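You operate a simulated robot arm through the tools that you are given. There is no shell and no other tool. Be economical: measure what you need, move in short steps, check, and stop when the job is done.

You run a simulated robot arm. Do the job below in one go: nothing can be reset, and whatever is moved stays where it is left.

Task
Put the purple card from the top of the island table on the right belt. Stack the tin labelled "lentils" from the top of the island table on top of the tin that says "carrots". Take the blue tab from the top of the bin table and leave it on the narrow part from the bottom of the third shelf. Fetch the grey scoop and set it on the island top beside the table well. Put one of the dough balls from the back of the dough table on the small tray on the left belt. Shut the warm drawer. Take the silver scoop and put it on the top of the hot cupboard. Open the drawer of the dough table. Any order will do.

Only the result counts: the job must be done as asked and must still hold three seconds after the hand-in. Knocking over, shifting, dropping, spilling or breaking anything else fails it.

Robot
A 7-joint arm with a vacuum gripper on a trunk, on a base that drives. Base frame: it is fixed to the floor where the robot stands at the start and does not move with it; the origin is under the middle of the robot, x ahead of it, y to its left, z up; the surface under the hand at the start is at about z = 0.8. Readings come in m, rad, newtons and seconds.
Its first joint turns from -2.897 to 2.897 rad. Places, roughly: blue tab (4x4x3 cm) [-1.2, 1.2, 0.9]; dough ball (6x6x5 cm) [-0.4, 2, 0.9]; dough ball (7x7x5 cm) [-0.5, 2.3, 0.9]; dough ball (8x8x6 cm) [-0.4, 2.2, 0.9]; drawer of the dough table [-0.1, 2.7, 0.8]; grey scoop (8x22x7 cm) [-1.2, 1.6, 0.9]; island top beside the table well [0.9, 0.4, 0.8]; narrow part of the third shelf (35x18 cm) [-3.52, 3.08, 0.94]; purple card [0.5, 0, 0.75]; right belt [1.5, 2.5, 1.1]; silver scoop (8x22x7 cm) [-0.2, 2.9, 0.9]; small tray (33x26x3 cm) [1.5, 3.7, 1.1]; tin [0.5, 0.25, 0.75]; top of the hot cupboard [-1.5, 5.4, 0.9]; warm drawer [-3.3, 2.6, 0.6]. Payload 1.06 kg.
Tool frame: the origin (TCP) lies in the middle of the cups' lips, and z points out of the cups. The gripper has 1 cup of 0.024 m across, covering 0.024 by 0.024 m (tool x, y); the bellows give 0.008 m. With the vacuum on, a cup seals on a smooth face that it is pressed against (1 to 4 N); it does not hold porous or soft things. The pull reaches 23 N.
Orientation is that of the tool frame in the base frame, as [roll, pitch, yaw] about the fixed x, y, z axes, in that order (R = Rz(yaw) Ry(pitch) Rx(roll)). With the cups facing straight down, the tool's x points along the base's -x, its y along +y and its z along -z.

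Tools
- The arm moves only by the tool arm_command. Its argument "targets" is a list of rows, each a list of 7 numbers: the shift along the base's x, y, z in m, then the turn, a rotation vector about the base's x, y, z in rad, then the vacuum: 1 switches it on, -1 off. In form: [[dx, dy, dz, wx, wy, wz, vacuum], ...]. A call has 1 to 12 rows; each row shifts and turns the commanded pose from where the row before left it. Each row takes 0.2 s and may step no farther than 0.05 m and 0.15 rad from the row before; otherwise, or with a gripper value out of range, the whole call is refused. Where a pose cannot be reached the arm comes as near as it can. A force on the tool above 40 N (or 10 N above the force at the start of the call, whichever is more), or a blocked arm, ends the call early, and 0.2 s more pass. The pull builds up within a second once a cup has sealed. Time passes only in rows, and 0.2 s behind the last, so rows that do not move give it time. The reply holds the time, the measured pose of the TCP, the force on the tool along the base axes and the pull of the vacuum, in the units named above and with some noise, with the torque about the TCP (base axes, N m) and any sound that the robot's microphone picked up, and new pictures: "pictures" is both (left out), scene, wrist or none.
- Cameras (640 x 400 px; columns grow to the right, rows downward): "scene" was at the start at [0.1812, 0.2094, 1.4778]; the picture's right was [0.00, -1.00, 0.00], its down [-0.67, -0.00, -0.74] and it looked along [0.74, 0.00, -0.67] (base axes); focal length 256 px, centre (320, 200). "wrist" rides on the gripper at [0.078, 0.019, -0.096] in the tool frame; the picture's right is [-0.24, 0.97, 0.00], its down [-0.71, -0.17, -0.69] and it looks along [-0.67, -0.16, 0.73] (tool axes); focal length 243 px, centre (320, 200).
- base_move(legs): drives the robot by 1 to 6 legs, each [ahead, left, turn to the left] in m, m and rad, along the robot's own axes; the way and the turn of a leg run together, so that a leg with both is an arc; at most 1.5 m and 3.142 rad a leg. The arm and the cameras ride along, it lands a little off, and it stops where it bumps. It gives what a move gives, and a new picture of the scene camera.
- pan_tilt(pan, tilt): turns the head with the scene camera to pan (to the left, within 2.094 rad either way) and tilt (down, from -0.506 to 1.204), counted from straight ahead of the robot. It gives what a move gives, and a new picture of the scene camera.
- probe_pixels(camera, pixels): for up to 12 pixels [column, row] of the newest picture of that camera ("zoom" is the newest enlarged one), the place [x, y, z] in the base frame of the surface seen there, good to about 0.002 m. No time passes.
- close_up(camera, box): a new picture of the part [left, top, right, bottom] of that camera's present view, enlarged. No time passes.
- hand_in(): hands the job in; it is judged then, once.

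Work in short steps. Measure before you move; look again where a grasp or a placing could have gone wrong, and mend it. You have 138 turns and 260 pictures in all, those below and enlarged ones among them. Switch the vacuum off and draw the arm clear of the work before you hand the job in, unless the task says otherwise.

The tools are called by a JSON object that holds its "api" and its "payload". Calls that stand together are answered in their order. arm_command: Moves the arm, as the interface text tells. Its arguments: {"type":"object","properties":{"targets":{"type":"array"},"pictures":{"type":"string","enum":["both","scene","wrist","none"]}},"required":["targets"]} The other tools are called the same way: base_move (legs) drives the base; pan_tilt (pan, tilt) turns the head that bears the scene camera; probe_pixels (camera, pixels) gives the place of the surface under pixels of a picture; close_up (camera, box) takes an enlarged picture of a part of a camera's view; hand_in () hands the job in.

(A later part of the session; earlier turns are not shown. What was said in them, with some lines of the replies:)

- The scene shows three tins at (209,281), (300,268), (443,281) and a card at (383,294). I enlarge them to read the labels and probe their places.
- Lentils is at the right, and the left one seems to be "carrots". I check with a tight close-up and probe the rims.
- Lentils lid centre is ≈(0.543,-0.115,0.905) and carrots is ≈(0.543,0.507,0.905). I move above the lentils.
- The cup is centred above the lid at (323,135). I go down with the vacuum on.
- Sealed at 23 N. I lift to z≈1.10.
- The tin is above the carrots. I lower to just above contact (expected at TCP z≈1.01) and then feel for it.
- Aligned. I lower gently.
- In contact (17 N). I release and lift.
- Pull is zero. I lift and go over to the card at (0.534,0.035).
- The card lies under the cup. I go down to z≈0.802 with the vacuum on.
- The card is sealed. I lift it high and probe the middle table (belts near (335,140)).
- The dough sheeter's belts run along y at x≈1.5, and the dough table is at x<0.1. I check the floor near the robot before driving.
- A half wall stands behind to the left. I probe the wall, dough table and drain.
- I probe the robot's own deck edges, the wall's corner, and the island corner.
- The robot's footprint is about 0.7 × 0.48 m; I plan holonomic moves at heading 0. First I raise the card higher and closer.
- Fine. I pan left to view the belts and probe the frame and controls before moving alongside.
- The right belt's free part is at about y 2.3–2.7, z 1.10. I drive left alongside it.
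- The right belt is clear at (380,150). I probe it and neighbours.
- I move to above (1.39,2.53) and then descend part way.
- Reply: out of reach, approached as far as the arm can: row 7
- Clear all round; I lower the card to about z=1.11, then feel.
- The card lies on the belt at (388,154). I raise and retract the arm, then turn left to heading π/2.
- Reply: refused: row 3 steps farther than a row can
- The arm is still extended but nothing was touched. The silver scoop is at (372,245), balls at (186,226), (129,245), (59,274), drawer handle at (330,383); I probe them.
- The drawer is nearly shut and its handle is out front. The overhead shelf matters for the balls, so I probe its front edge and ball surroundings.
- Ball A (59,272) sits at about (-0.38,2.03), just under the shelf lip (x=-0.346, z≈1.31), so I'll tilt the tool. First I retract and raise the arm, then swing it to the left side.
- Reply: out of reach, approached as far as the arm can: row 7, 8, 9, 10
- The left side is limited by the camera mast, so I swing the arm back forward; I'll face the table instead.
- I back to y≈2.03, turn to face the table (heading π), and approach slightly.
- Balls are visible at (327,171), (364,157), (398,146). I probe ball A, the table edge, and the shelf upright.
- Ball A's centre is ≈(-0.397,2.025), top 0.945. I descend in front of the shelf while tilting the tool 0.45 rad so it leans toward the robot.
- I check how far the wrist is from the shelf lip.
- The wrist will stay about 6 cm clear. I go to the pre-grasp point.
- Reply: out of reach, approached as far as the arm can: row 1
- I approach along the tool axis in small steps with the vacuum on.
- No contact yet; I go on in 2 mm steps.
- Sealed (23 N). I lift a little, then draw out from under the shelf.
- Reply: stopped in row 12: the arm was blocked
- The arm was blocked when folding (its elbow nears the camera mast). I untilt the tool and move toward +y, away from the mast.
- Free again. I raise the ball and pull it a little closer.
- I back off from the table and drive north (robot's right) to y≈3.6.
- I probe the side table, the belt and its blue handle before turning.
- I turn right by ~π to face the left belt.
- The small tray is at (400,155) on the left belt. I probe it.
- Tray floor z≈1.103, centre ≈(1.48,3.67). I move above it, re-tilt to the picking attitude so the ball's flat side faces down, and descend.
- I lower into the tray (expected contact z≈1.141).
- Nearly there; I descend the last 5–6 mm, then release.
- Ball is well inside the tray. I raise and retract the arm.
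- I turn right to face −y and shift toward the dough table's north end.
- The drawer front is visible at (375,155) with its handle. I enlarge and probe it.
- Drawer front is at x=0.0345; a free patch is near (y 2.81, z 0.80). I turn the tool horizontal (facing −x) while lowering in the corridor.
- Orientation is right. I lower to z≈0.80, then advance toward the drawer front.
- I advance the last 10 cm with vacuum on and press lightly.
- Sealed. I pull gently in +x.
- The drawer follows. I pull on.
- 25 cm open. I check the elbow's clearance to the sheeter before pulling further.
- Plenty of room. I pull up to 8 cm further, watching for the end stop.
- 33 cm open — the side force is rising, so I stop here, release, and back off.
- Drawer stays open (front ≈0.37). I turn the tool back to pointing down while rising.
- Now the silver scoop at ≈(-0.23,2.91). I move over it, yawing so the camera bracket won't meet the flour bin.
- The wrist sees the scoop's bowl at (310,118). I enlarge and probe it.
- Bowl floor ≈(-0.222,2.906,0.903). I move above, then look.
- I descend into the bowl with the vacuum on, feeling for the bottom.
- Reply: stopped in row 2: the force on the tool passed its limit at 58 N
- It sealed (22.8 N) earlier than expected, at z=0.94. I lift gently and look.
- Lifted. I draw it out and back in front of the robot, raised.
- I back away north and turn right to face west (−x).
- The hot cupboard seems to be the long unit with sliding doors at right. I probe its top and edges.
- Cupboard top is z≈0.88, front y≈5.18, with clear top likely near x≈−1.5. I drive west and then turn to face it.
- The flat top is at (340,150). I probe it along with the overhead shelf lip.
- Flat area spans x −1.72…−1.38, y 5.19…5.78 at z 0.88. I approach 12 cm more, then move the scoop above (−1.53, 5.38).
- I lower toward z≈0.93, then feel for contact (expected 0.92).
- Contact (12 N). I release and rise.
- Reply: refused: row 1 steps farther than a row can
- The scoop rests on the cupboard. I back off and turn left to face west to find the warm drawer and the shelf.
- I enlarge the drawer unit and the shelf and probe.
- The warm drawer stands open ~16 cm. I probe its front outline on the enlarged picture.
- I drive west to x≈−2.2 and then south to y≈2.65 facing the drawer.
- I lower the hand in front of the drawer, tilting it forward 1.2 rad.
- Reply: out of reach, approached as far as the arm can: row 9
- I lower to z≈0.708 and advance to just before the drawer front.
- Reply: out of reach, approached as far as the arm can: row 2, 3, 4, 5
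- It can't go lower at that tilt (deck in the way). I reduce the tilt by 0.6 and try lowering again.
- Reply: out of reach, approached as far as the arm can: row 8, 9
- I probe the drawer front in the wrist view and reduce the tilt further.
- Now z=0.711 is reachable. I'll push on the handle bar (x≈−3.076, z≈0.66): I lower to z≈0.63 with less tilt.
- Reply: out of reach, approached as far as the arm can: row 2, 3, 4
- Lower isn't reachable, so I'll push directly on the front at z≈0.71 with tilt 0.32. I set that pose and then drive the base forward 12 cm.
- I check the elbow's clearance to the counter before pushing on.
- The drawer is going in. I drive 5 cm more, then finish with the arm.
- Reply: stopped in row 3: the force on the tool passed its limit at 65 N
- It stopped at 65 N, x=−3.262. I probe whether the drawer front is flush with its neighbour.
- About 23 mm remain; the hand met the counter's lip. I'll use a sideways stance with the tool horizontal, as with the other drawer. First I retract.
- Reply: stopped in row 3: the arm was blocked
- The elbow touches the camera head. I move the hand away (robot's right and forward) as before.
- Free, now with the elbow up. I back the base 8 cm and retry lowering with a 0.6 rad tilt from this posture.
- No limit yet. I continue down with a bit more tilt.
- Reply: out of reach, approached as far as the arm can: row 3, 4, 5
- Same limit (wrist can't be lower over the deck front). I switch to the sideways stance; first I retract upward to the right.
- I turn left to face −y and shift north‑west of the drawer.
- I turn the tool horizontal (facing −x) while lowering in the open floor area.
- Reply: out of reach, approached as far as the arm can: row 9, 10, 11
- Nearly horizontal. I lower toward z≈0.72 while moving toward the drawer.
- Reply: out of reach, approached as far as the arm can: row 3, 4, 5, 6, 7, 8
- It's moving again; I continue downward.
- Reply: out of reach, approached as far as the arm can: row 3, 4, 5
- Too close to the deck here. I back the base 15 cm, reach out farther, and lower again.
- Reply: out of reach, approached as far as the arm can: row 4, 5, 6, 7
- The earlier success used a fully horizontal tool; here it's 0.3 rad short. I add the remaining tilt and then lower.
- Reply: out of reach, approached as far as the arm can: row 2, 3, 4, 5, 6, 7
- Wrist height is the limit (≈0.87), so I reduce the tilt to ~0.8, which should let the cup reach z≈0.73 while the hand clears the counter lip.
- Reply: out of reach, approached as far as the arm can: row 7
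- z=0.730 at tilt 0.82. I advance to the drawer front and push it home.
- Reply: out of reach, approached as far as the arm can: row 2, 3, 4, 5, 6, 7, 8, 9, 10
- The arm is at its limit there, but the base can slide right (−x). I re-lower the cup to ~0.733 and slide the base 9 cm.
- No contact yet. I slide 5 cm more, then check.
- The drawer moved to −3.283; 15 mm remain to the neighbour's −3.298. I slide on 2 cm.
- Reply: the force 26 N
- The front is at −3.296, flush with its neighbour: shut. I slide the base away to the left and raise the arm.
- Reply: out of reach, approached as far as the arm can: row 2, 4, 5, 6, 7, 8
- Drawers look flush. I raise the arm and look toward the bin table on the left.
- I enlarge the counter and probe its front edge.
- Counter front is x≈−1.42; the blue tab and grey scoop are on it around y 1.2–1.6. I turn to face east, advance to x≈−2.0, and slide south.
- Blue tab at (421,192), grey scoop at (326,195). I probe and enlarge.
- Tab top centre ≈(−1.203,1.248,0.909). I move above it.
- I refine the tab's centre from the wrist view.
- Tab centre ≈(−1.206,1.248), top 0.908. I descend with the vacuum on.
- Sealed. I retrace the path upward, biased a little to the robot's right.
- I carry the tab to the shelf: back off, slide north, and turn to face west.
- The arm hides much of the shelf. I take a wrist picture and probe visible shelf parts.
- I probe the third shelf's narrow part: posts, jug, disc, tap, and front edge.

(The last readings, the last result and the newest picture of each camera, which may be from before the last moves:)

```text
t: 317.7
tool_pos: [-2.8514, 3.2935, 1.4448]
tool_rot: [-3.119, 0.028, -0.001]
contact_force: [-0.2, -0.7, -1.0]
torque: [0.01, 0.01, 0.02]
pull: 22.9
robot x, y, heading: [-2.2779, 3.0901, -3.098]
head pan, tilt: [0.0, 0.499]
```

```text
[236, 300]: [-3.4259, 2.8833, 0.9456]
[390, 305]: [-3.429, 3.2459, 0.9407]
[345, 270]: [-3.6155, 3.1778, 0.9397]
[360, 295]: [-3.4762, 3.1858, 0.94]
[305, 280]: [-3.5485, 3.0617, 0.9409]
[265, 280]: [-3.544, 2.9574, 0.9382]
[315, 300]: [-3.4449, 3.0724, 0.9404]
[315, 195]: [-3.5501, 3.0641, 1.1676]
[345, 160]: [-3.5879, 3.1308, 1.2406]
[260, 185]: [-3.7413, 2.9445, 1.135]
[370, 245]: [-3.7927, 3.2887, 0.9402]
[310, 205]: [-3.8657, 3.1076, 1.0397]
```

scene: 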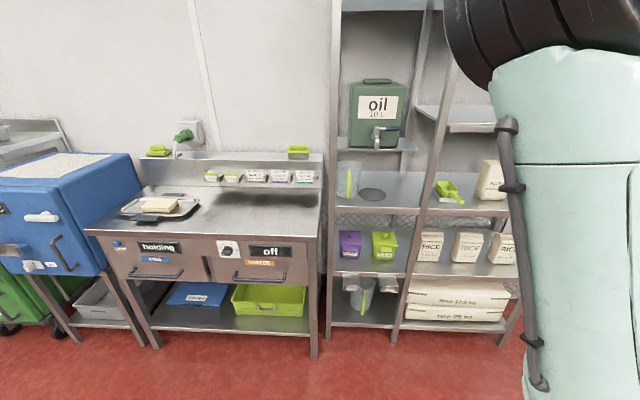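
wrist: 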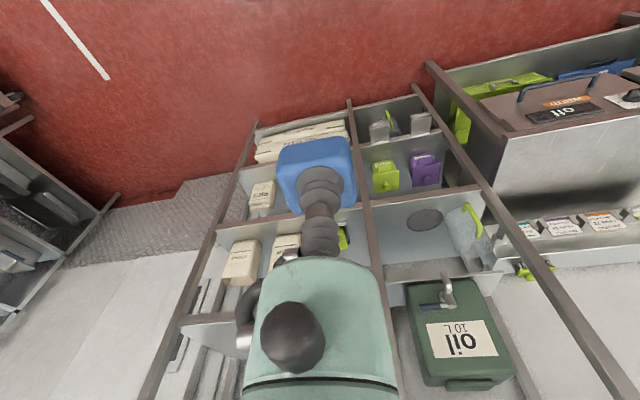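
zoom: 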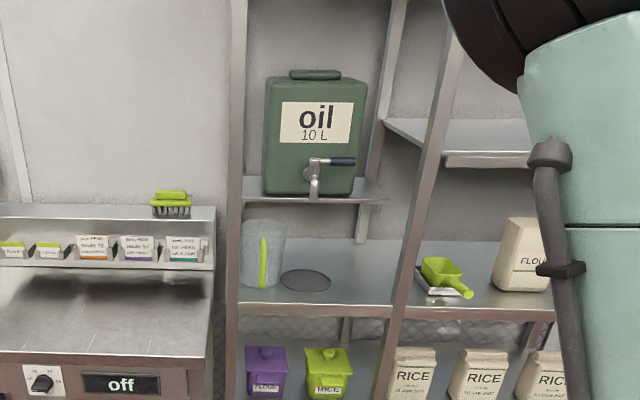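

I'll place the tab at ≈(−3.49,3.15). I drive ahead 0.42 m, then align and lower in front of the shelf.

{"api": "base_move", "payload": {"legs": [[0.42, 0, -0.045]]}}

{"api": "arm_command", "payload": {"targets": [[0, -0.025, -0.04, 0, 0, 0, 1], [0, -0.025, -0.04, 0, 0, 0, 1], [0, -0.025, -0.04, 0, 0, 0, 1], [0, -0.025, -0.04, 0, 0, 0, 1], [0, -0.025, -0.04, 0, 0, 0, 1], [0, -0.01, -0.04, 0, 0, 0, 1], [0, 0, -0.04, 0, 0, 0, 1], [0, 0, -0.04, 0, 0, 0, 1], [0, 0, -0.03, 0, 0, 0, 1], [0, 0, 0, 0, 0, 0, 1]], "pictures": "both"}}

```text
t: 320.3
tool_pos: [-3.2647, 3.3133, 1.4454]
tool_rot: [-3.122, 0.027, -0.052]
contact_force: [-0.1, 0.4, -0.5]
torque: [-0.02, 0.03, 0.04]
pull: 23.0
robot x, y, heading: [-2.7002, 3.0781, 3.138]
head pan, tilt: [0.0, 0.499]
```

scene: 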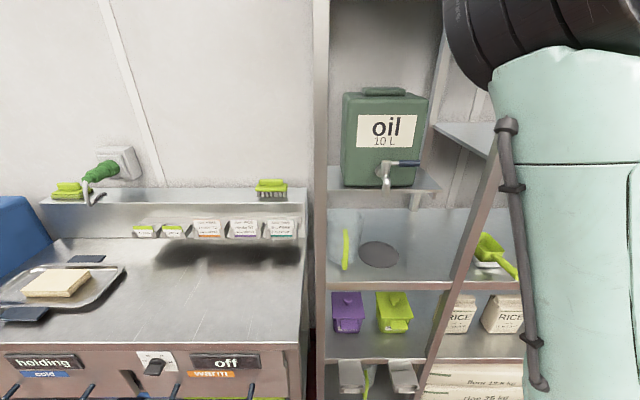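

```text
t: 322.5
tool_pos: [-3.2672, 3.1791, 1.0964]
tool_rot: [-3.123, 0.028, -0.053]
contact_force: [0.3, -0.3, 0.1]
torque: [0.05, 0.01, -0.01]
pull: 23.1
robot x, y, heading: [-2.704, 3.0784, 3.146]
head pan, tilt: [0.0, 0.499]
```

scene: 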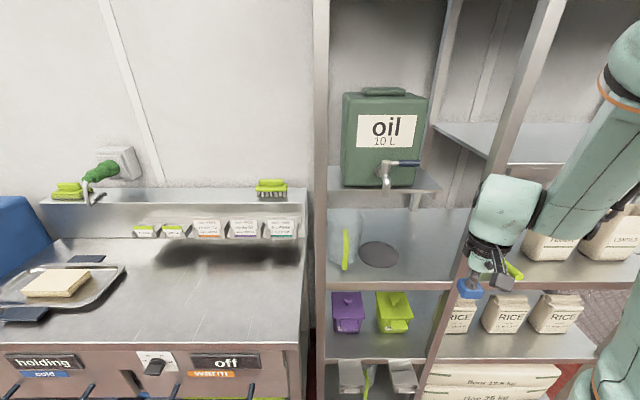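
wrist: 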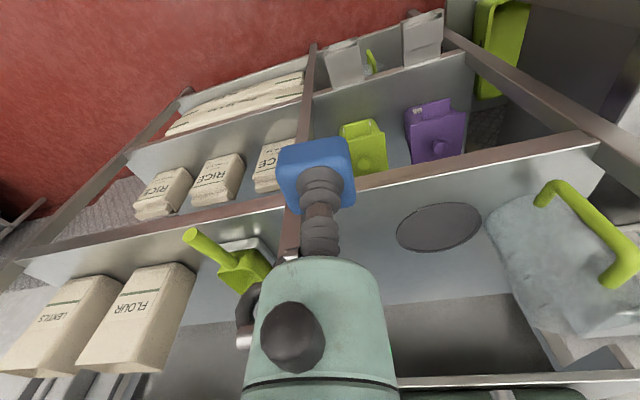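

I probe the forearm and post positions before moving between the posts.

{"api": "probe_pixels", "payload": {"camera": "scene", "pixels": [[500, 195], [485, 230], [545, 205], [580, 150], [535, 230], [470, 285], [505, 120], [465, 220], [600, 200], [640, 50]]}}

```text
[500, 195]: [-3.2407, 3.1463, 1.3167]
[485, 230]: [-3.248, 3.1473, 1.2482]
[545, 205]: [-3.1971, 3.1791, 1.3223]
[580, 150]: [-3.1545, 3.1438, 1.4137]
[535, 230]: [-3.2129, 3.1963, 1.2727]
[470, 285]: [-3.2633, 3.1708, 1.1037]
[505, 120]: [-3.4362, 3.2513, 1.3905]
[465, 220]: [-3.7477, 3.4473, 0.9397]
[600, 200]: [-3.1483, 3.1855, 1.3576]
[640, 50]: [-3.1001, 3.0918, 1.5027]
```

The forearm runs nearly straight at y≈3.15–3.19, clear of the post (3.235). I move in at y≈3.15 to x≈−3.468 with a slight tilt.

{"api": "arm_command", "payload": {"targets": [[-0.02, -0.029, -0.02, 0, 0.12, 0.05, 1], [-0.035, 0, -0.02, 0, 0, 0, 1], [-0.04, 0, -0.01, 0, 0, 0, 1], [-0.04, 0, 0, 0, 0, 0, 1], [-0.04, 0, 0, 0, 0, 0, 1], [-0.026, 0, 0, 0, 0, 0, 1], [0, 0, -0.03, 0, 0, 0, 1], [0, 0, 0, 0, 0, 0, 1]], "pictures": "both"}}

```text
t: 324.3
tool_pos: [-3.4786, 3.1503, 1.021]
tool_rot: [-3.125, 0.148, -0.004]
contact_force: [-0.4, -0.1, 0.0]
torque: [0.02, 0.0, 0.0]
pull: 23.0
out of reach, approached as far as the arm can: row 1
robot x, y, heading: [-2.7018, 3.0775, 3.141]
head pan, tilt: [0.0, 0.499]
```

scene: 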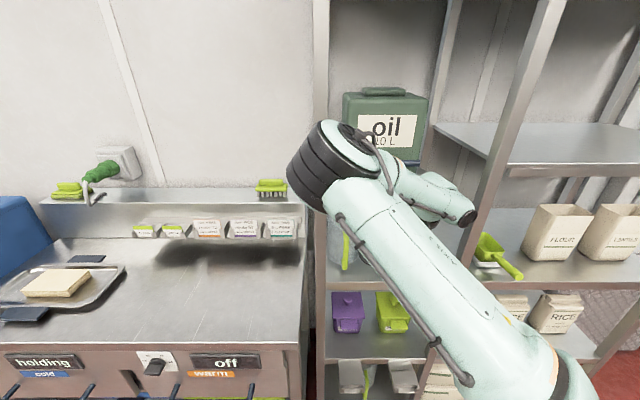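
wrist: 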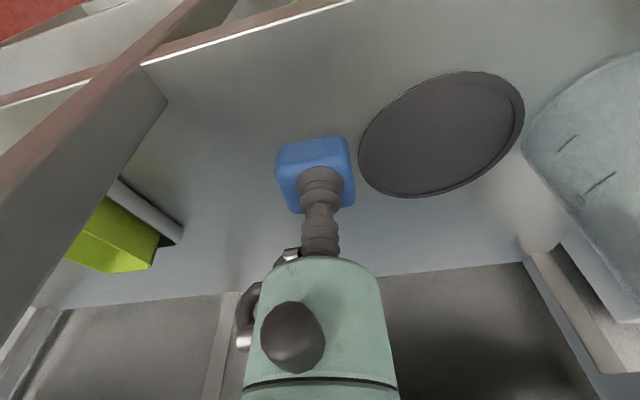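

Well placed beside the disc. I lower to the shelf.

{"api": "arm_command", "payload": {"targets": [[0, 0, -0.03, 0, 0, 0, 1], [0, 0, -0.014, 0, 0, 0, 1], [0, 0, -0.005, 0, 0, 0, 1], [0, 0, -0.004, 0, 0, 0, 1], [0, 0, 0, 0, 0, 0, 1]], "pictures": "wrist"}}

```text
t: 325.5
tool_pos: [-3.4782, 3.1483, 0.9697]
tool_rot: [-3.127, 0.148, -0.005]
contact_force: [-3.2, -0.1, 13.4]
torque: [-0.08, -0.06, 0.0]
pull: 23.1
robot x, y, heading: [-2.7051, 3.0765, 3.137]
head pan, tilt: [0.0, 0.499]
```

wrist: 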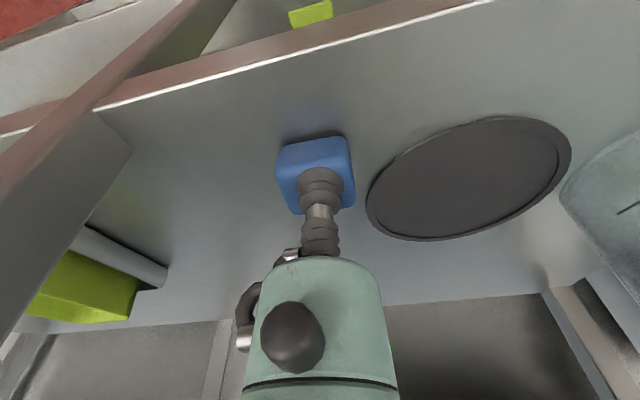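

Contact. I release, rise a little, then back the hand out.

{"api": "arm_command", "payload": {"targets": [[0, 0, 0, 0, 0, 0, -1], [0, 0, 0, 0, 0, 0, -1], [0, 0, 0, 0, 0, 0, -1], [0, 0, 0, 0, 0, 0, -1], [0, 0, 0.01, 0, 0, 0, -1], [0, 0, 0.03, 0, 0, 0, -1], [0.02, 0, 0.04, 0, 0, 0, -1]], "pictures": "wrist"}}

{"api": "base_move", "payload": {"legs": [[-0.4, 0, 0]]}}

```text
t: 327.1
tool_pos: [-3.4588, 3.149, 1.0492]
tool_rot: [-3.126, 0.147, -0.004]
contact_force: [0.9, 1.5, 0.6]
torque: [0.01, -0.01, 0.01]
pull: 0.1
robot x, y, heading: [-2.6991, 3.0752, 3.142]
head pan, tilt: [0.0, 0.499]
```

wrist: 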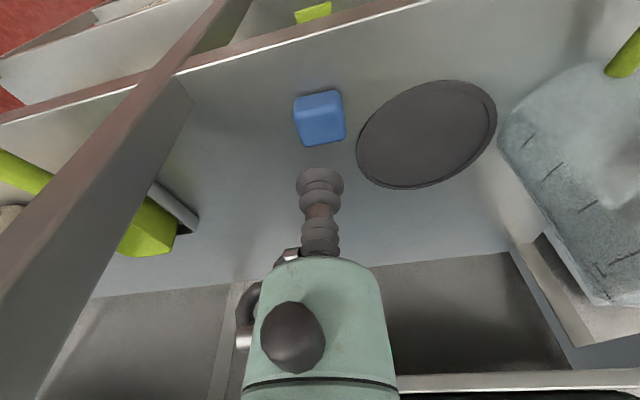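

```text
t: 329.7
tool_pos: [-3.0483, 3.152, 1.0498]
tool_rot: [-3.127, 0.147, -0.01]
contact_force: [0.3, 0.8, 1.1]
torque: [0.02, 0.02, -0.01]
pull: 0.1
robot x, y, heading: [-2.2931, 3.0739, 3.128]
head pan, tilt: [0.0, 0.499]
```

scene: 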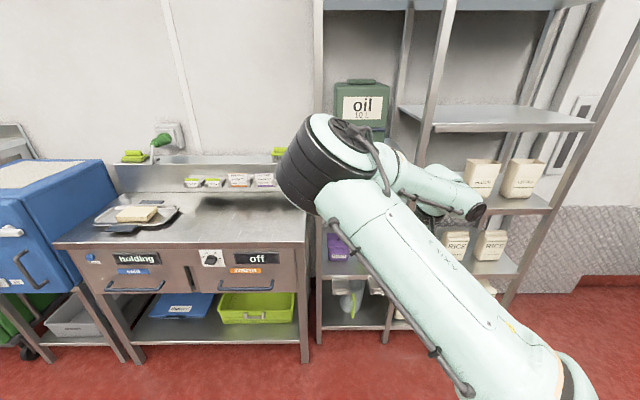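

The tab sits on the shelf, and I'm clear of it. I raise the arm with a bias to the right.

{"api": "arm_command", "payload": {"targets": [[0, 0.015, 0.04, 0, -0.1, 0, -1], [0, 0.015, 0.045, 0, -0.05, 0, -1], [0, 0.015, 0.045, 0, 0, 0, -1], [0, 0.015, 0.045, 0, 0, 0, -1], [0.01, 0.015, 0.045, 0, 0, 0, -1], [0.01, 0.015, 0.045, 0, 0, 0, -1], [0.01, 0.01, 0.045, 0, 0, 0, -1], [0.02, 0, 0.04, 0, 0, 0, -1], [0.03, 0, 0.03, 0, 0, 0, -1], [0.04, 0, 0, 0, 0, 0, -1], [0.04, 0, 0, 0, 0, 0, -1]], "pictures": "none"}}

```text
t: 332.1
tool_pos: [-2.892, 3.2512, 1.4278]
tool_rot: [-3.126, -0.002, -0.011]
contact_force: [0.3, 0.1, 0.3]
torque: [-0.02, -0.02, -0.01]
pull: 0.1
robot x, y, heading: [-2.2928, 3.0755, 3.129]
head pan, tilt: [0.0, 0.499]
```

I turn around to face the counter and slide to the scoop's y.

{"api": "base_move", "payload": {"legs": [[0, 0, -3.13], [0, -1.5, 0], [0.24, 0, 0]]}}

{"api": "pan_tilt", "payload": {"pan": 0.0, "tilt": 0.8}}

```text
t: 348.2
tool_pos: [-1.4621, 1.3954, 1.4287]
tool_rot: [-3.123, -0.002, 3.134]
contact_force: [0.4, 0.3, -0.1]
torque: [-0.01, 0.0, 0.02]
pull: 0.0
robot x, y, heading: [-2.0613, 1.5662, -0.003]
head pan, tilt: [0.0, 0.499]
```

scene: 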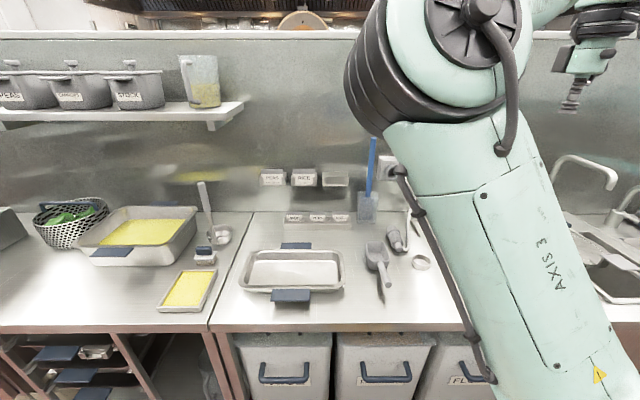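

```text
t: 349.0
tool_pos: [-1.462, 1.3952, 1.4269]
tool_rot: [-3.124, -0.002, 3.133]
contact_force: [-0.3, -0.2, -0.9]
torque: [0.04, -0.02, 0.02]
pull: 0.0
robot x, y, heading: [-2.0632, 1.5674, -0.009]
head pan, tilt: [0.0, 0.799]
```

scene: 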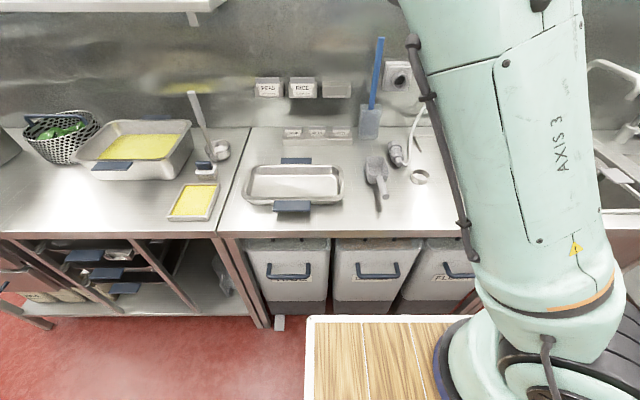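

I move above the scoop's bowl at ≈(−1.20,1.573).

{"api": "arm_command", "payload": {"targets": [[0.0235, 0.0162, -0.0343, 0, 0, 0, -1], [0.0235, 0.0162, -0.0343, 0, 0, 0, -1], [0.0235, 0.0162, -0.0343, 0, 0, 0, -1], [0.0235, 0.0162, -0.0343, 0, 0, 0, -1], [0.0235, 0.0162, -0.0343, 0, 0, 0, -1], [0.0235, 0.0162, -0.0343, 0, 0, 0, -1], [0.0235, 0.0162, -0.0343, 0, 0, 0, -1], [0.0235, 0.0162, -0.0343, 0, 0, 0, -1], [0.0235, 0.0162, -0.0343, 0, 0, 0, -1], [0.0235, 0.0162, -0.0343, 0, 0, 0, -1], [0.0235, 0.0162, -0.0343, 0, 0, 0, -1], [0, 0, 0, 0, 0, 0, -1]], "pictures": "both"}}

{"api": "close_up", "payload": {"camera": "wrist", "box": [220, 20, 420, 200]}}

```text
t: 351.6
tool_pos: [-1.2026, 1.5748, 1.0497]
tool_rot: [-3.125, -0.002, 3.132]
contact_force: [0.1, 0.7, 0.1]
torque: [0.01, -0.01, 0.01]
pull: 0.1
robot x, y, heading: [-2.0665, 1.5664, -0.0]
head pan, tilt: [0.0, 0.799]
```

scene: 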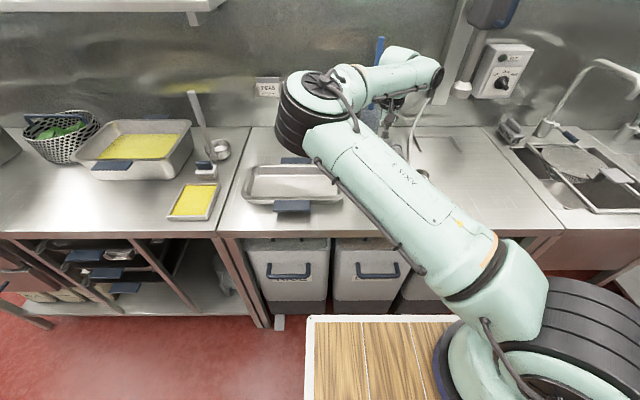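
wrist: 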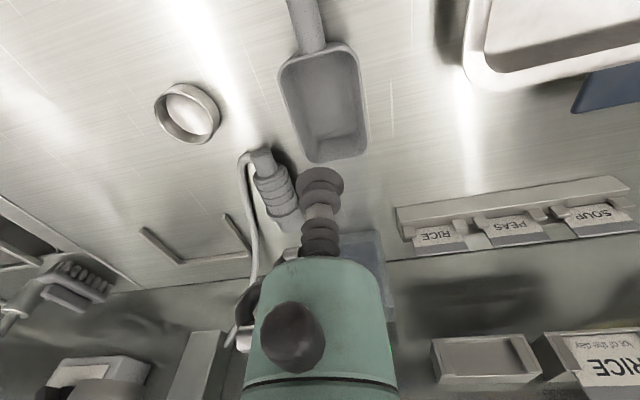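

```text
2.22 times, centred on (320, 110) of wrist
```

zoom: 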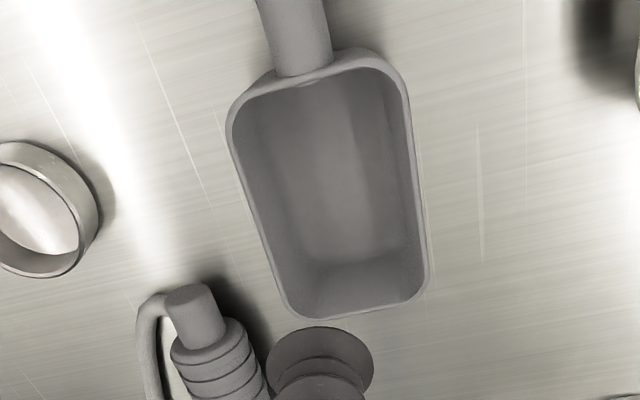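

I probe the bowl rim and floor.

{"api": "probe_pixels", "payload": {"camera": "wrist", "pixels": [[324, 95], [324, 115], [322, 75], [308, 95], [342, 95], [333, 157], [290, 70], [355, 70], [366, 140], [306, 25], [265, 165]]}}

```text
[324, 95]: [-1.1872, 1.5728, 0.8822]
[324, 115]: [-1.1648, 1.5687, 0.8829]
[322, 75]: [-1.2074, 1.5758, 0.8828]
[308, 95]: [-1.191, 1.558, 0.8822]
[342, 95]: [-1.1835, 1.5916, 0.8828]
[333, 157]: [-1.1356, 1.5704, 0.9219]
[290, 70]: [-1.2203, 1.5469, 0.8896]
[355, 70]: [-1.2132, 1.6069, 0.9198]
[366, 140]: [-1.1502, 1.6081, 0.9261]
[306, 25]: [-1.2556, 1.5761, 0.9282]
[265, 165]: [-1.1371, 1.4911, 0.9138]
```

I centre at (−1.187,1.575) and descend; by analogy contact should be at z≈0.92.

{"api": "arm_command", "payload": {"targets": [[0.008, 0, -0.045, 0, 0, 0, 1], [0.007, 0, -0.045, 0, 0, 0, 1], [0, 0, -0.025, 0, 0, 0, 1], [0, 0, -0.008, 0, 0, 0, 1], [0, 0, -0.005, 0, 0, 0, 1], [0, 0, -0.004, 0, 0, 0, 1], [0, 0, 0, 0, 0, 0, 1], [0, 0, 0, 0, 0, 0, 1]], "pictures": "wrist"}}

```text
t: 353.4
tool_pos: [-1.1883, 1.5744, 0.9191]
tool_rot: [-3.124, 0.0, 3.133]
contact_force: [0.8, 1.3, 17.7]
torque: [0.1, 0.05, 0.03]
pull: 22.8
robot x, y, heading: [-2.0612, 1.5667, -0.003]
head pan, tilt: [0.0, 0.799]
```

wrist: 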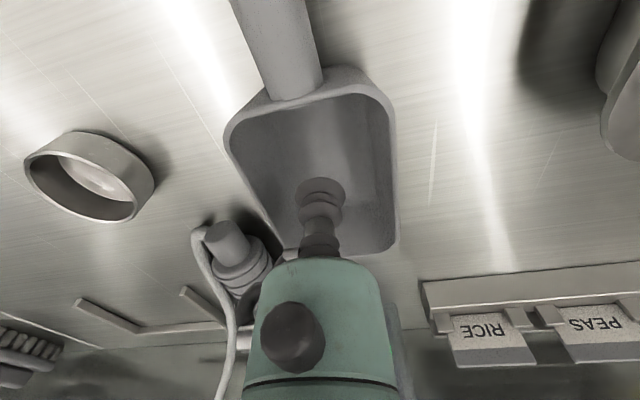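

Sealed at 22.8 N. I lift and draw back toward the robot, biased to the right.

{"api": "arm_command", "payload": {"targets": [[0, 0, 0.01, 0, 0, 0, 1], [0, 0, 0.03, 0, 0, 0, 1], [-0.01, -0.01, 0.04, 0, 0, 0, 1], [-0.0235, -0.0162, 0.034, 0, 0, 0, 1], [-0.0235, -0.0162, 0.034, 0, 0, 0, 1], [-0.0235, -0.0162, 0.034, 0, 0, 0, 1], [-0.0235, -0.0162, 0.034, 0, 0, 0, 1], [-0.0235, -0.0162, 0.034, 0, 0, 0, 1], [-0.0235, -0.0162, 0.034, 0, 0, 0, 1], [-0.0235, -0.0162, 0.034, 0, 0, 0, 1], [-0.0235, -0.0162, 0.034, 0, 0, 0, 1], [-0.0235, -0.0162, 0.034, 0, 0, 0, 1]], "pictures": "none"}}

{"api": "arm_command", "payload": {"targets": [[-0.02, -0.01, 0.035, 0, 0, 0, 1], [-0.03, -0.01, 0.03, 0, 0, 0, 1], [-0.03, 0, 0.02, 0, 0, 0, 1], [-0.03, 0, 0, 0, 0, 0, 1], [0, 0, 0, 0, 0, 0, 1]], "pictures": "both"}}

```text
t: 356.0
tool_pos: [-1.4106, 1.4189, 1.3044]
tool_rot: [-3.126, -0.001, 3.133]
contact_force: [-0.3, -0.1, -1.0]
torque: [-0.03, 0.03, -0.01]
pull: 23.3
robot x, y, heading: [-2.0623, 1.5708, -0.011]
head pan, tilt: [0.0, 0.799]
```

```text
t: 357.2
tool_pos: [-1.5196, 1.3977, 1.3905]
tool_rot: [-3.124, -0.001, 3.132]
contact_force: [0.2, -0.1, -1.1]
torque: [0.03, 0.04, 0.0]
pull: 22.6
robot x, y, heading: [-2.062, 1.5664, -0.008]
head pan, tilt: [0.0, 0.799]
```

scene: 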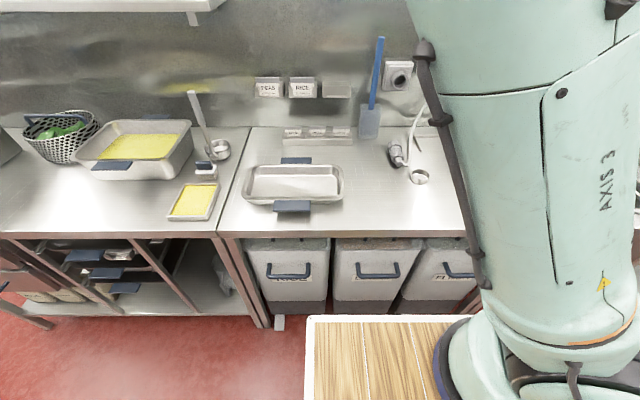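
wrist: 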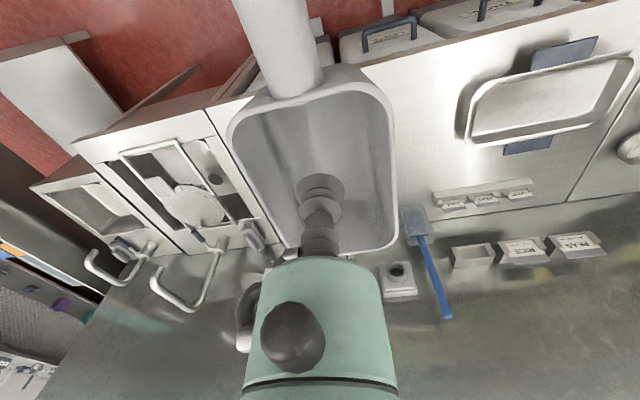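

I carry the scoop around the north end: back off, north, east, then turn to face −y.

{"api": "base_move", "payload": {"legs": [[-0.1, 0, 0.008], [0, 1.5, 0], [0, 0.87, 0], [1.5, 0, 0], [1.0, 0, 0], [0, 0, -1.56]]}}

{"api": "pan_tilt", "payload": {"pan": 0.0, "tilt": 0.6}}

```text
t: 385.2
tool_pos: [0.1693, 3.4217, 1.3899]
tool_rot: [-3.124, -0.002, 1.605]
contact_force: [0.0, 0.3, -1.2]
torque: [0.02, 0.0, 0.02]
pull: 22.7
robot x, y, heading: [0.3206, 3.9717, -1.54]
head pan, tilt: [0.0, 0.799]
```

scene: 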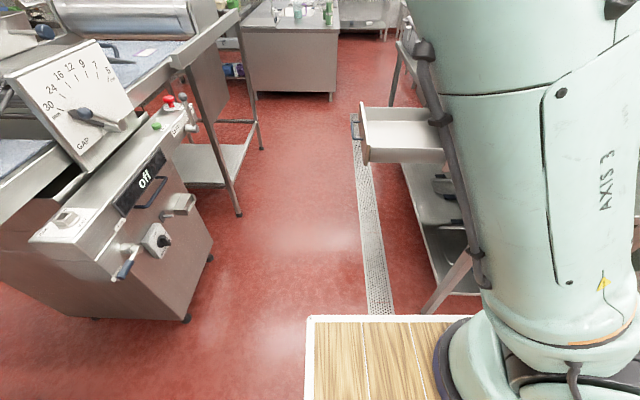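

```text
t: 385.9
tool_pos: [0.1693, 3.4203, 1.3907]
tool_rot: [-3.125, -0.001, 1.605]
contact_force: [-0.5, -0.3, -0.8]
torque: [-0.04, 0.04, 0.0]
pull: 23.1
robot x, y, heading: [0.3165, 3.9659, -1.534]
head pan, tilt: [0.0, 0.6]
```

scene: 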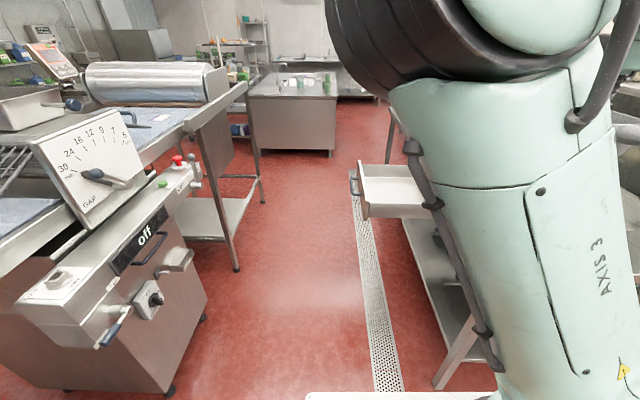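

I probe the corridor's protrusions: the control handles and the open drawer.

{"api": "probe_pixels", "payload": {"camera": "scene", "pixels": [[155, 300], [110, 332], [190, 260], [195, 185], [355, 183], [362, 212], [236, 265], [205, 310], [192, 160], [258, 205]]}}

```text
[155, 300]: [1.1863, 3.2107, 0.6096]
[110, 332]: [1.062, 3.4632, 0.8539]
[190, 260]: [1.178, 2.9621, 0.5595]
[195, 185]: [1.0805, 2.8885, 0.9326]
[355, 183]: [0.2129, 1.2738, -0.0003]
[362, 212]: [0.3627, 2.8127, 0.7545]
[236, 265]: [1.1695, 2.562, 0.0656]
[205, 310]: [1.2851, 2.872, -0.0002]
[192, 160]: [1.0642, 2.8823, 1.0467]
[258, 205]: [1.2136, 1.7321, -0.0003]
```

Free corridor is x 0.41–1.06; I centre at x≈0.735 with heading −π/2, then check before passing.

{"api": "base_move", "payload": {"legs": [[0, 0, -0.034], [0, 0.41, 0]]}}

```text
t: 388.8
tool_pos: [0.5633, 3.425, 1.3903]
tool_rot: [-3.123, -0.003, 1.57]
contact_force: [1.1, -0.9, -1.3]
torque: [0.0, 0.0, 0.03]
pull: 22.6
robot x, y, heading: [0.7328, 3.9685, -1.568]
head pan, tilt: [0.0, 0.6]
```

scene: 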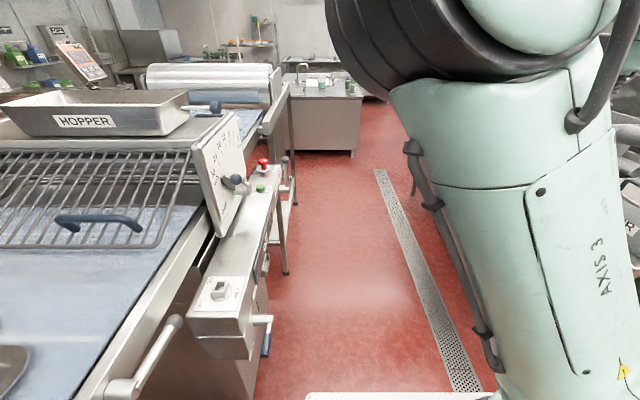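

Well centred (0.733, heading −1.568). I drive ahead 1.4 m and check.

{"api": "base_move", "payload": {"legs": [[0.75, 0, 0], [0.65, 0, 0]]}}

```text
t: 396.1
tool_pos: [0.5569, 2.0283, 1.3897]
tool_rot: [-3.124, 0.0, 1.564]
contact_force: [0.3, -0.2, -1.3]
torque: [0.04, -0.02, 0.02]
pull: 22.6
robot x, y, heading: [0.7281, 2.5707, -1.571]
head pan, tilt: [0.0, 0.6]
```

scene: 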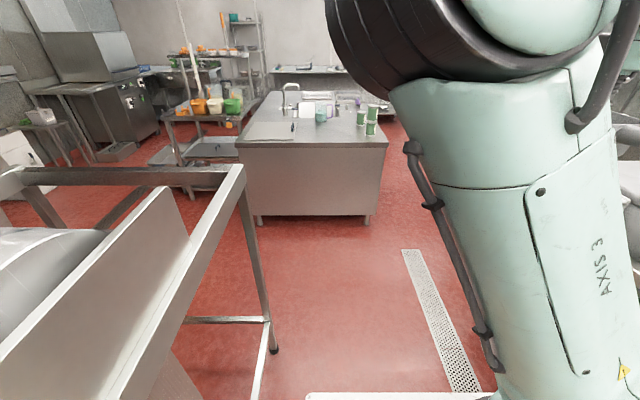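

I continue 1.38 m to the island's north side.

{"api": "base_move", "payload": {"legs": [[0.75, 0, 0], [0.64, 0, 0]]}}

{"api": "pan_tilt", "payload": {"pan": 0.0, "tilt": 0.85}}

```text
t: 403.4
tool_pos: [0.5453, 0.6321, 1.3916]
tool_rot: [-3.124, -0.001, 1.567]
contact_force: [0.1, -0.8, -1.2]
torque: [0.0, -0.02, 0.0]
pull: 22.9
robot x, y, heading: [0.7147, 1.1744, -1.575]
head pan, tilt: [0.0, 0.6]
```

scene: 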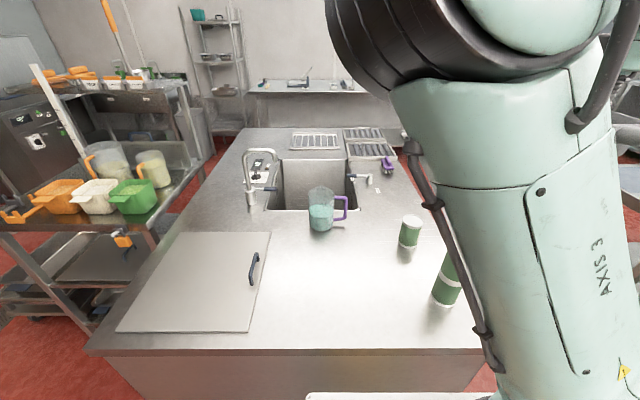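

```text
t: 404.1
tool_pos: [0.5468, 0.6312, 1.3905]
tool_rot: [-3.124, -0.001, 1.564]
contact_force: [-0.2, -0.1, -1.7]
torque: [-0.01, -0.03, -0.02]
pull: 22.9
robot x, y, heading: [0.7149, 1.1725, -1.576]
head pan, tilt: [0.0, 0.85]
```

scene: 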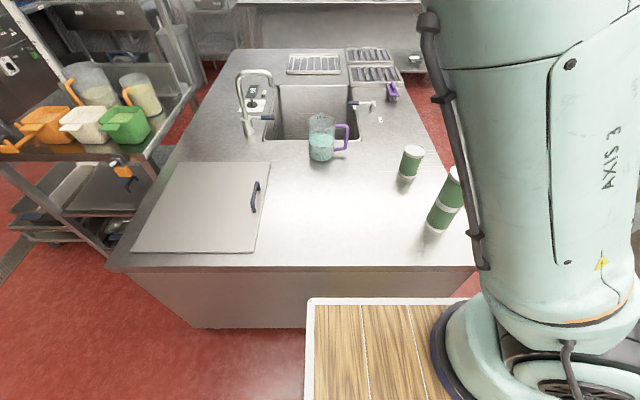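

I probe the free area between the lid and the tins.

{"api": "probe_pixels", "payload": {"camera": "scene", "pixels": [[300, 205], [330, 205], [270, 165], [255, 250], [258, 200], [320, 160], [345, 145], [350, 250], [402, 178], [435, 225], [300, 240], [262, 185]]}}

```text
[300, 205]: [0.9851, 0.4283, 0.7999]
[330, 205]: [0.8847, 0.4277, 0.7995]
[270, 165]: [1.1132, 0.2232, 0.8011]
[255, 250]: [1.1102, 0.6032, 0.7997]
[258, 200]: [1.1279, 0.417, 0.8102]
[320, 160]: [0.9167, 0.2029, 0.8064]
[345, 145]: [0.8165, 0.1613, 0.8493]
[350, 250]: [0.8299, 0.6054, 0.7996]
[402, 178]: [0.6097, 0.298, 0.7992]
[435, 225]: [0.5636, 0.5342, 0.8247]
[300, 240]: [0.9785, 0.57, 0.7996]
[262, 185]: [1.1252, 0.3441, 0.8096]
```

I move high to above (0.90,0.43), then down.

{"api": "arm_command", "payload": {"targets": [[0.044, -0.01, 0, 0, 0, 0, 1], [0.044, -0.02, 0, 0, 0, 0, 1], [0.044, -0.022, 0, 0, 0, 0, 1], [0.044, -0.022, 0, 0, 0, 0, 1], [0.044, -0.022, 0, 0, 0, 0, 1], [0.044, -0.022, 0, 0, 0, 0, 1], [0.044, -0.022, 0, 0, 0, 0, 1], [0.044, -0.025, 0, 0, 0, 0, 1], [0, -0.03, -0.03, 0, 0, 0, 1], [0, -0.006, -0.045, 0, 0, 0, 1], [0, 0, -0.045, 0, 0, 0, 1], [0, 0, -0.045, 0, 0, 0, 1]], "pictures": "none"}}

{"api": "arm_command", "payload": {"targets": [[0, 0, -0.045, 0, 0, 0, 1], [0, 0, -0.045, 0, 0, 0, 1], [0, 0, -0.045, 0, 0, 0, 1], [0, 0, -0.045, 0, 0, 0, 1], [0, 0, -0.045, 0, 0, 0, 1], [0, 0, -0.045, 0, 0, 0, 1], [0, 0, -0.045, 0, 0, 0, 1], [0, 0, -0.03, 0, 0, 0, 1], [0, 0, 0, 0, 0, 0, 1]], "pictures": "both"}}

```text
refused: row 8 steps farther than a row can; nothing moved
```

```text
t: 406.1
tool_pos: [0.5417, 0.619, 1.0567]
tool_rot: [-3.124, -0.001, 1.566]
contact_force: [-1.3, -0.3, -1.6]
torque: [-0.01, -0.05, -0.06]
pull: 22.5
out of reach, approached as far as the arm can: row 7, 8
robot x, y, heading: [0.7162, 1.1745, -1.574]
head pan, tilt: [0.0, 0.85]
```

scene: 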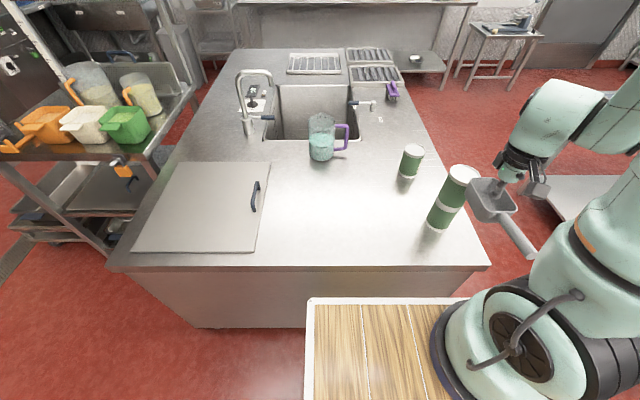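
wrist: 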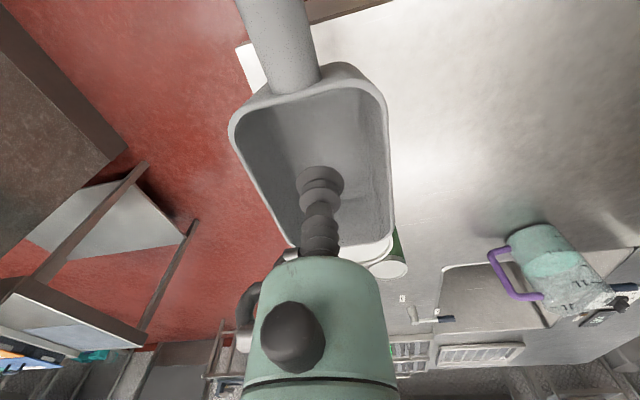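

The first call was refused, so the second lowered next to the tins; it stopped clear (z=1.057). I raise straight back up.

{"api": "arm_command", "payload": {"targets": [[0, 0.01, 0.03, 0, 0, 0, 1], [0, 0.005, 0.045, 0, 0, 0, 1], [0, 0, 0.045, 0, 0, 0, 1], [0, 0, 0.045, 0, 0, 0, 1], [0, 0, 0.045, 0, 0, 0, 1], [0, 0, 0.045, 0, 0, 0, 1], [0, 0, 0.045, 0, 0, 0, 1], [0, 0, 0, 0, 0, 0, 1]], "pictures": "scene"}}

{"api": "close_up", "payload": {"camera": "scene", "box": [400, 140, 500, 240]}}

```text
t: 407.9
tool_pos: [0.5437, 0.6316, 1.3576]
tool_rot: [-3.123, -0.001, 1.567]
contact_force: [-0.3, 0.0, -0.4]
torque: [-0.06, 0.0, 0.02]
pull: 22.6
robot x, y, heading: [0.715, 1.1708, -1.575]
head pan, tilt: [0.0, 0.85]
```

scene: 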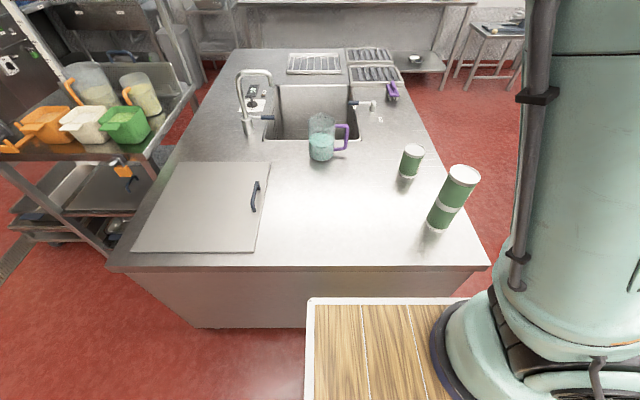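

```text
4.00 times, centred on (450, 190) of scene
```

zoom: 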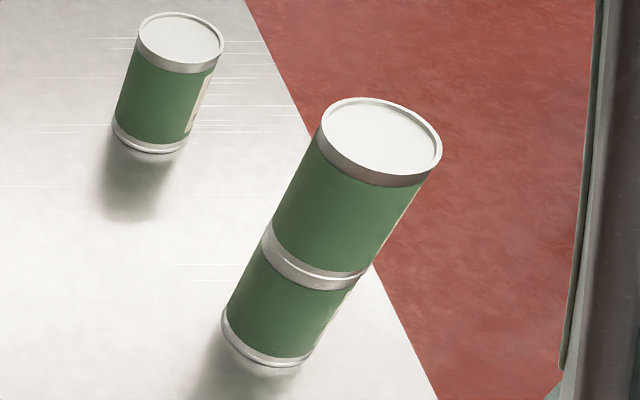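

The stack stands aligned and untouched. Now I move sideways high above the tins to (0.90,0.43).

{"api": "arm_command", "payload": {"targets": [[0.04, 0, 0.02, 0, 0, 0, 1], [0.044, 0, 0, 0, 0, 0, 1], [0.044, 0, 0, 0, 0, 0, 1], [0.044, 0, 0, 0, 0, 0, 1], [0.044, -0.015, 0, 0, 0, 0, 1], [0.044, -0.02, 0, 0, 0, 0, 1], [0.044, -0.02, 0, 0, 0, 0, 1], [0.04, -0.025, 0, 0, 0, 0, 1], [0.012, -0.045, 0, 0, 0, 0, 1], [0, -0.045, 0, 0, 0, 0, 1], [0, -0.031, -0.02, 0, 0, 0, 1], [0, 0, 0, 0, 0, 0, 1]], "pictures": "none"}}

```text
t: 410.5
tool_pos: [0.8988, 0.4302, 1.3561]
tool_rot: [-3.124, 0.0, 1.566]
contact_force: [0.3, 0.2, -0.6]
torque: [0.01, 0.01, 0.02]
pull: 22.6
robot x, y, heading: [0.7155, 1.1763, -1.574]
head pan, tilt: [0.0, 0.85]
```

I lower toward z≈0.87.

{"api": "arm_command", "payload": {"targets": [[0, 0, -0.045, 0, 0, 0, 1], [0, 0, -0.045, 0, 0, 0, 1], [0, 0, -0.045, 0, 0, 0, 1], [0, 0, -0.045, 0, 0, 0, 1], [0, 0, -0.045, 0, 0, 0, 1], [0, 0, -0.045, 0, 0, 0, 1], [0, 0, -0.045, 0, 0, 0, 1], [0, 0, -0.045, 0, 0, 0, 1], [0, 0, -0.045, 0, 0, 0, 1], [0, 0, -0.045, 0, 0, 0, 1], [0, 0, -0.035, 0, 0, 0, 1], [0, 0, 0, 0, 0, 0, 1]], "pictures": "both"}}

```text
t: 413.1
tool_pos: [0.8979, 0.4335, 0.8724]
tool_rot: [-3.124, -0.004, 1.565]
contact_force: [-0.5, 0.2, -0.6]
torque: [-0.01, -0.02, -0.01]
pull: 23.5
robot x, y, heading: [0.7169, 1.1725, -1.576]
head pan, tilt: [0.0, 0.85]
5 turns are left
```

scene: 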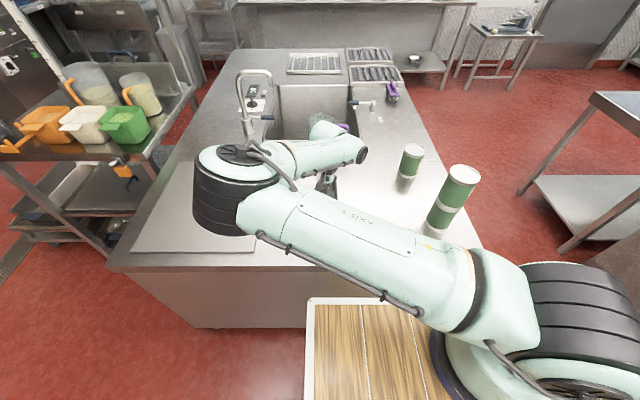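
wrist: 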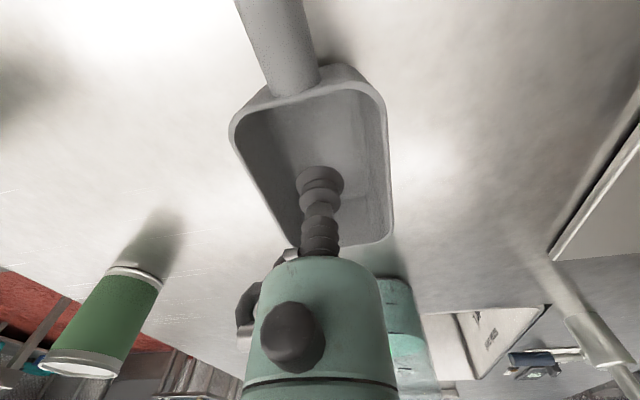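

5 turns are left. I lower to contact (z≈0.839), release, and rise in one go.

{"api": "arm_command", "payload": {"targets": [[0, 0, -0.022, 0, 0, 0, 1], [0, 0, -0.008, 0, 0, 0, 1], [0, 0, -0.003, 0, 0, 0, 1], [0, 0, 0, 0, 0, 0, -1], [0, 0, 0, 0, 0, 0, -1], [0, 0, 0, 0, 0, 0, -1], [0, 0, 0, 0, 0, 0, -1], [0, 0, 0, 0, 0, 0, -1], [0, 0, 0.008, 0, 0, 0, -1], [0, 0, 0.03, 0, 0, 0, -1], [0, 0, 0.045, 0, 0, 0, -1], [0, 0, 0.045, 0, 0, 0, -1]], "pictures": "wrist"}}

```text
t: 415.7
tool_pos: [0.8988, 0.4325, 0.9671]
tool_rot: [-3.122, -0.002, 1.567]
contact_force: [-0.1, -0.4, -0.3]
torque: [0.02, 0.02, -0.01]
pull: 0.0
robot x, y, heading: [0.7157, 1.1682, -1.574]
head pan, tilt: [0.0, 0.85]
4 turns are left
```

wrist: 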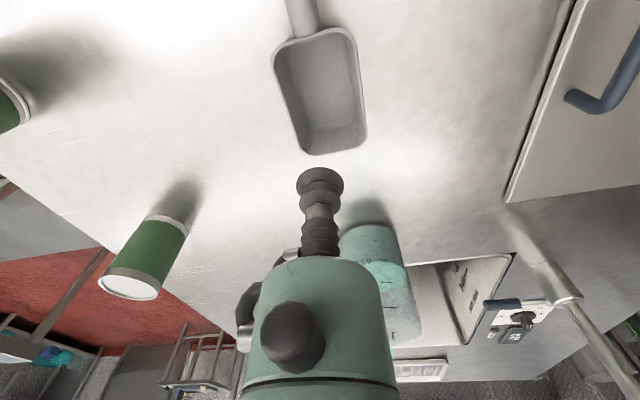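

The scoop rests on the island and the vacuum is off. I raise the arm clear.

{"api": "arm_command", "payload": {"targets": [[0, 0, 0.045, 0, 0, 0, -1], [0, 0, 0.045, 0, 0, 0, -1], [0, 0, 0.045, 0, 0, 0, -1], [0, 0, 0.045, 0, 0, 0, -1], [0, 0, 0.045, 0, 0, 0, -1], [0, 0, 0.045, 0, 0, 0, -1], [0, 0, 0.045, 0, 0, 0, -1]], "pictures": "scene"}}

```text
t: 417.3
tool_pos: [0.8992, 0.4319, 1.2822]
tool_rot: [-3.124, -0.002, 1.567]
contact_force: [0.3, -0.1, -0.4]
torque: [0.0, 0.01, 0.02]
pull: 0.2
robot x, y, heading: [0.7178, 1.1706, -1.572]
head pan, tilt: [0.0, 0.85]
3 turns are left
```

scene: 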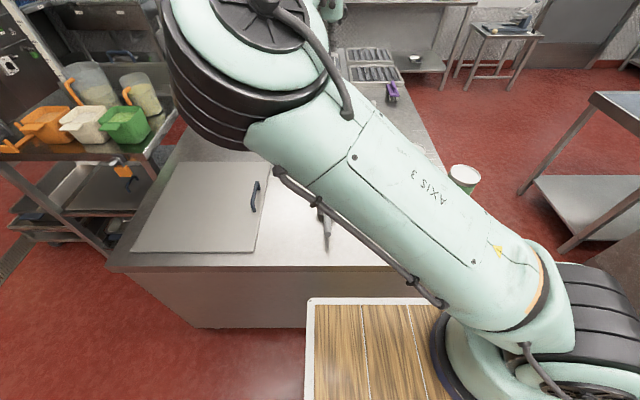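

All tasks are done and the arm is clear with the vacuum off; I hand in.

{"api": "hand_in", "payload": {}}

```text
The job is handed in.
```

I finished all eight parts of the job and handed it in, with the vacuum off and the arm raised clear. The hand-in gave no verdict, so nothing confirms the result yet.

- **Warm drawer:** its front read x = -3.296 against -3.298 for the drawer beside it, so I took it as shut.
- **Dough table drawer:** it is open about 33 cm. I stopped there because the side force was rising, so it may not be at its end stop.
- **Lentils on carrots:** while carrying the grey scoop I lowered it next to this stack by mistake. A close-up afterwards showed the stack still aligned.
- **Dough ball:** I used the smallest of the three for the tray.
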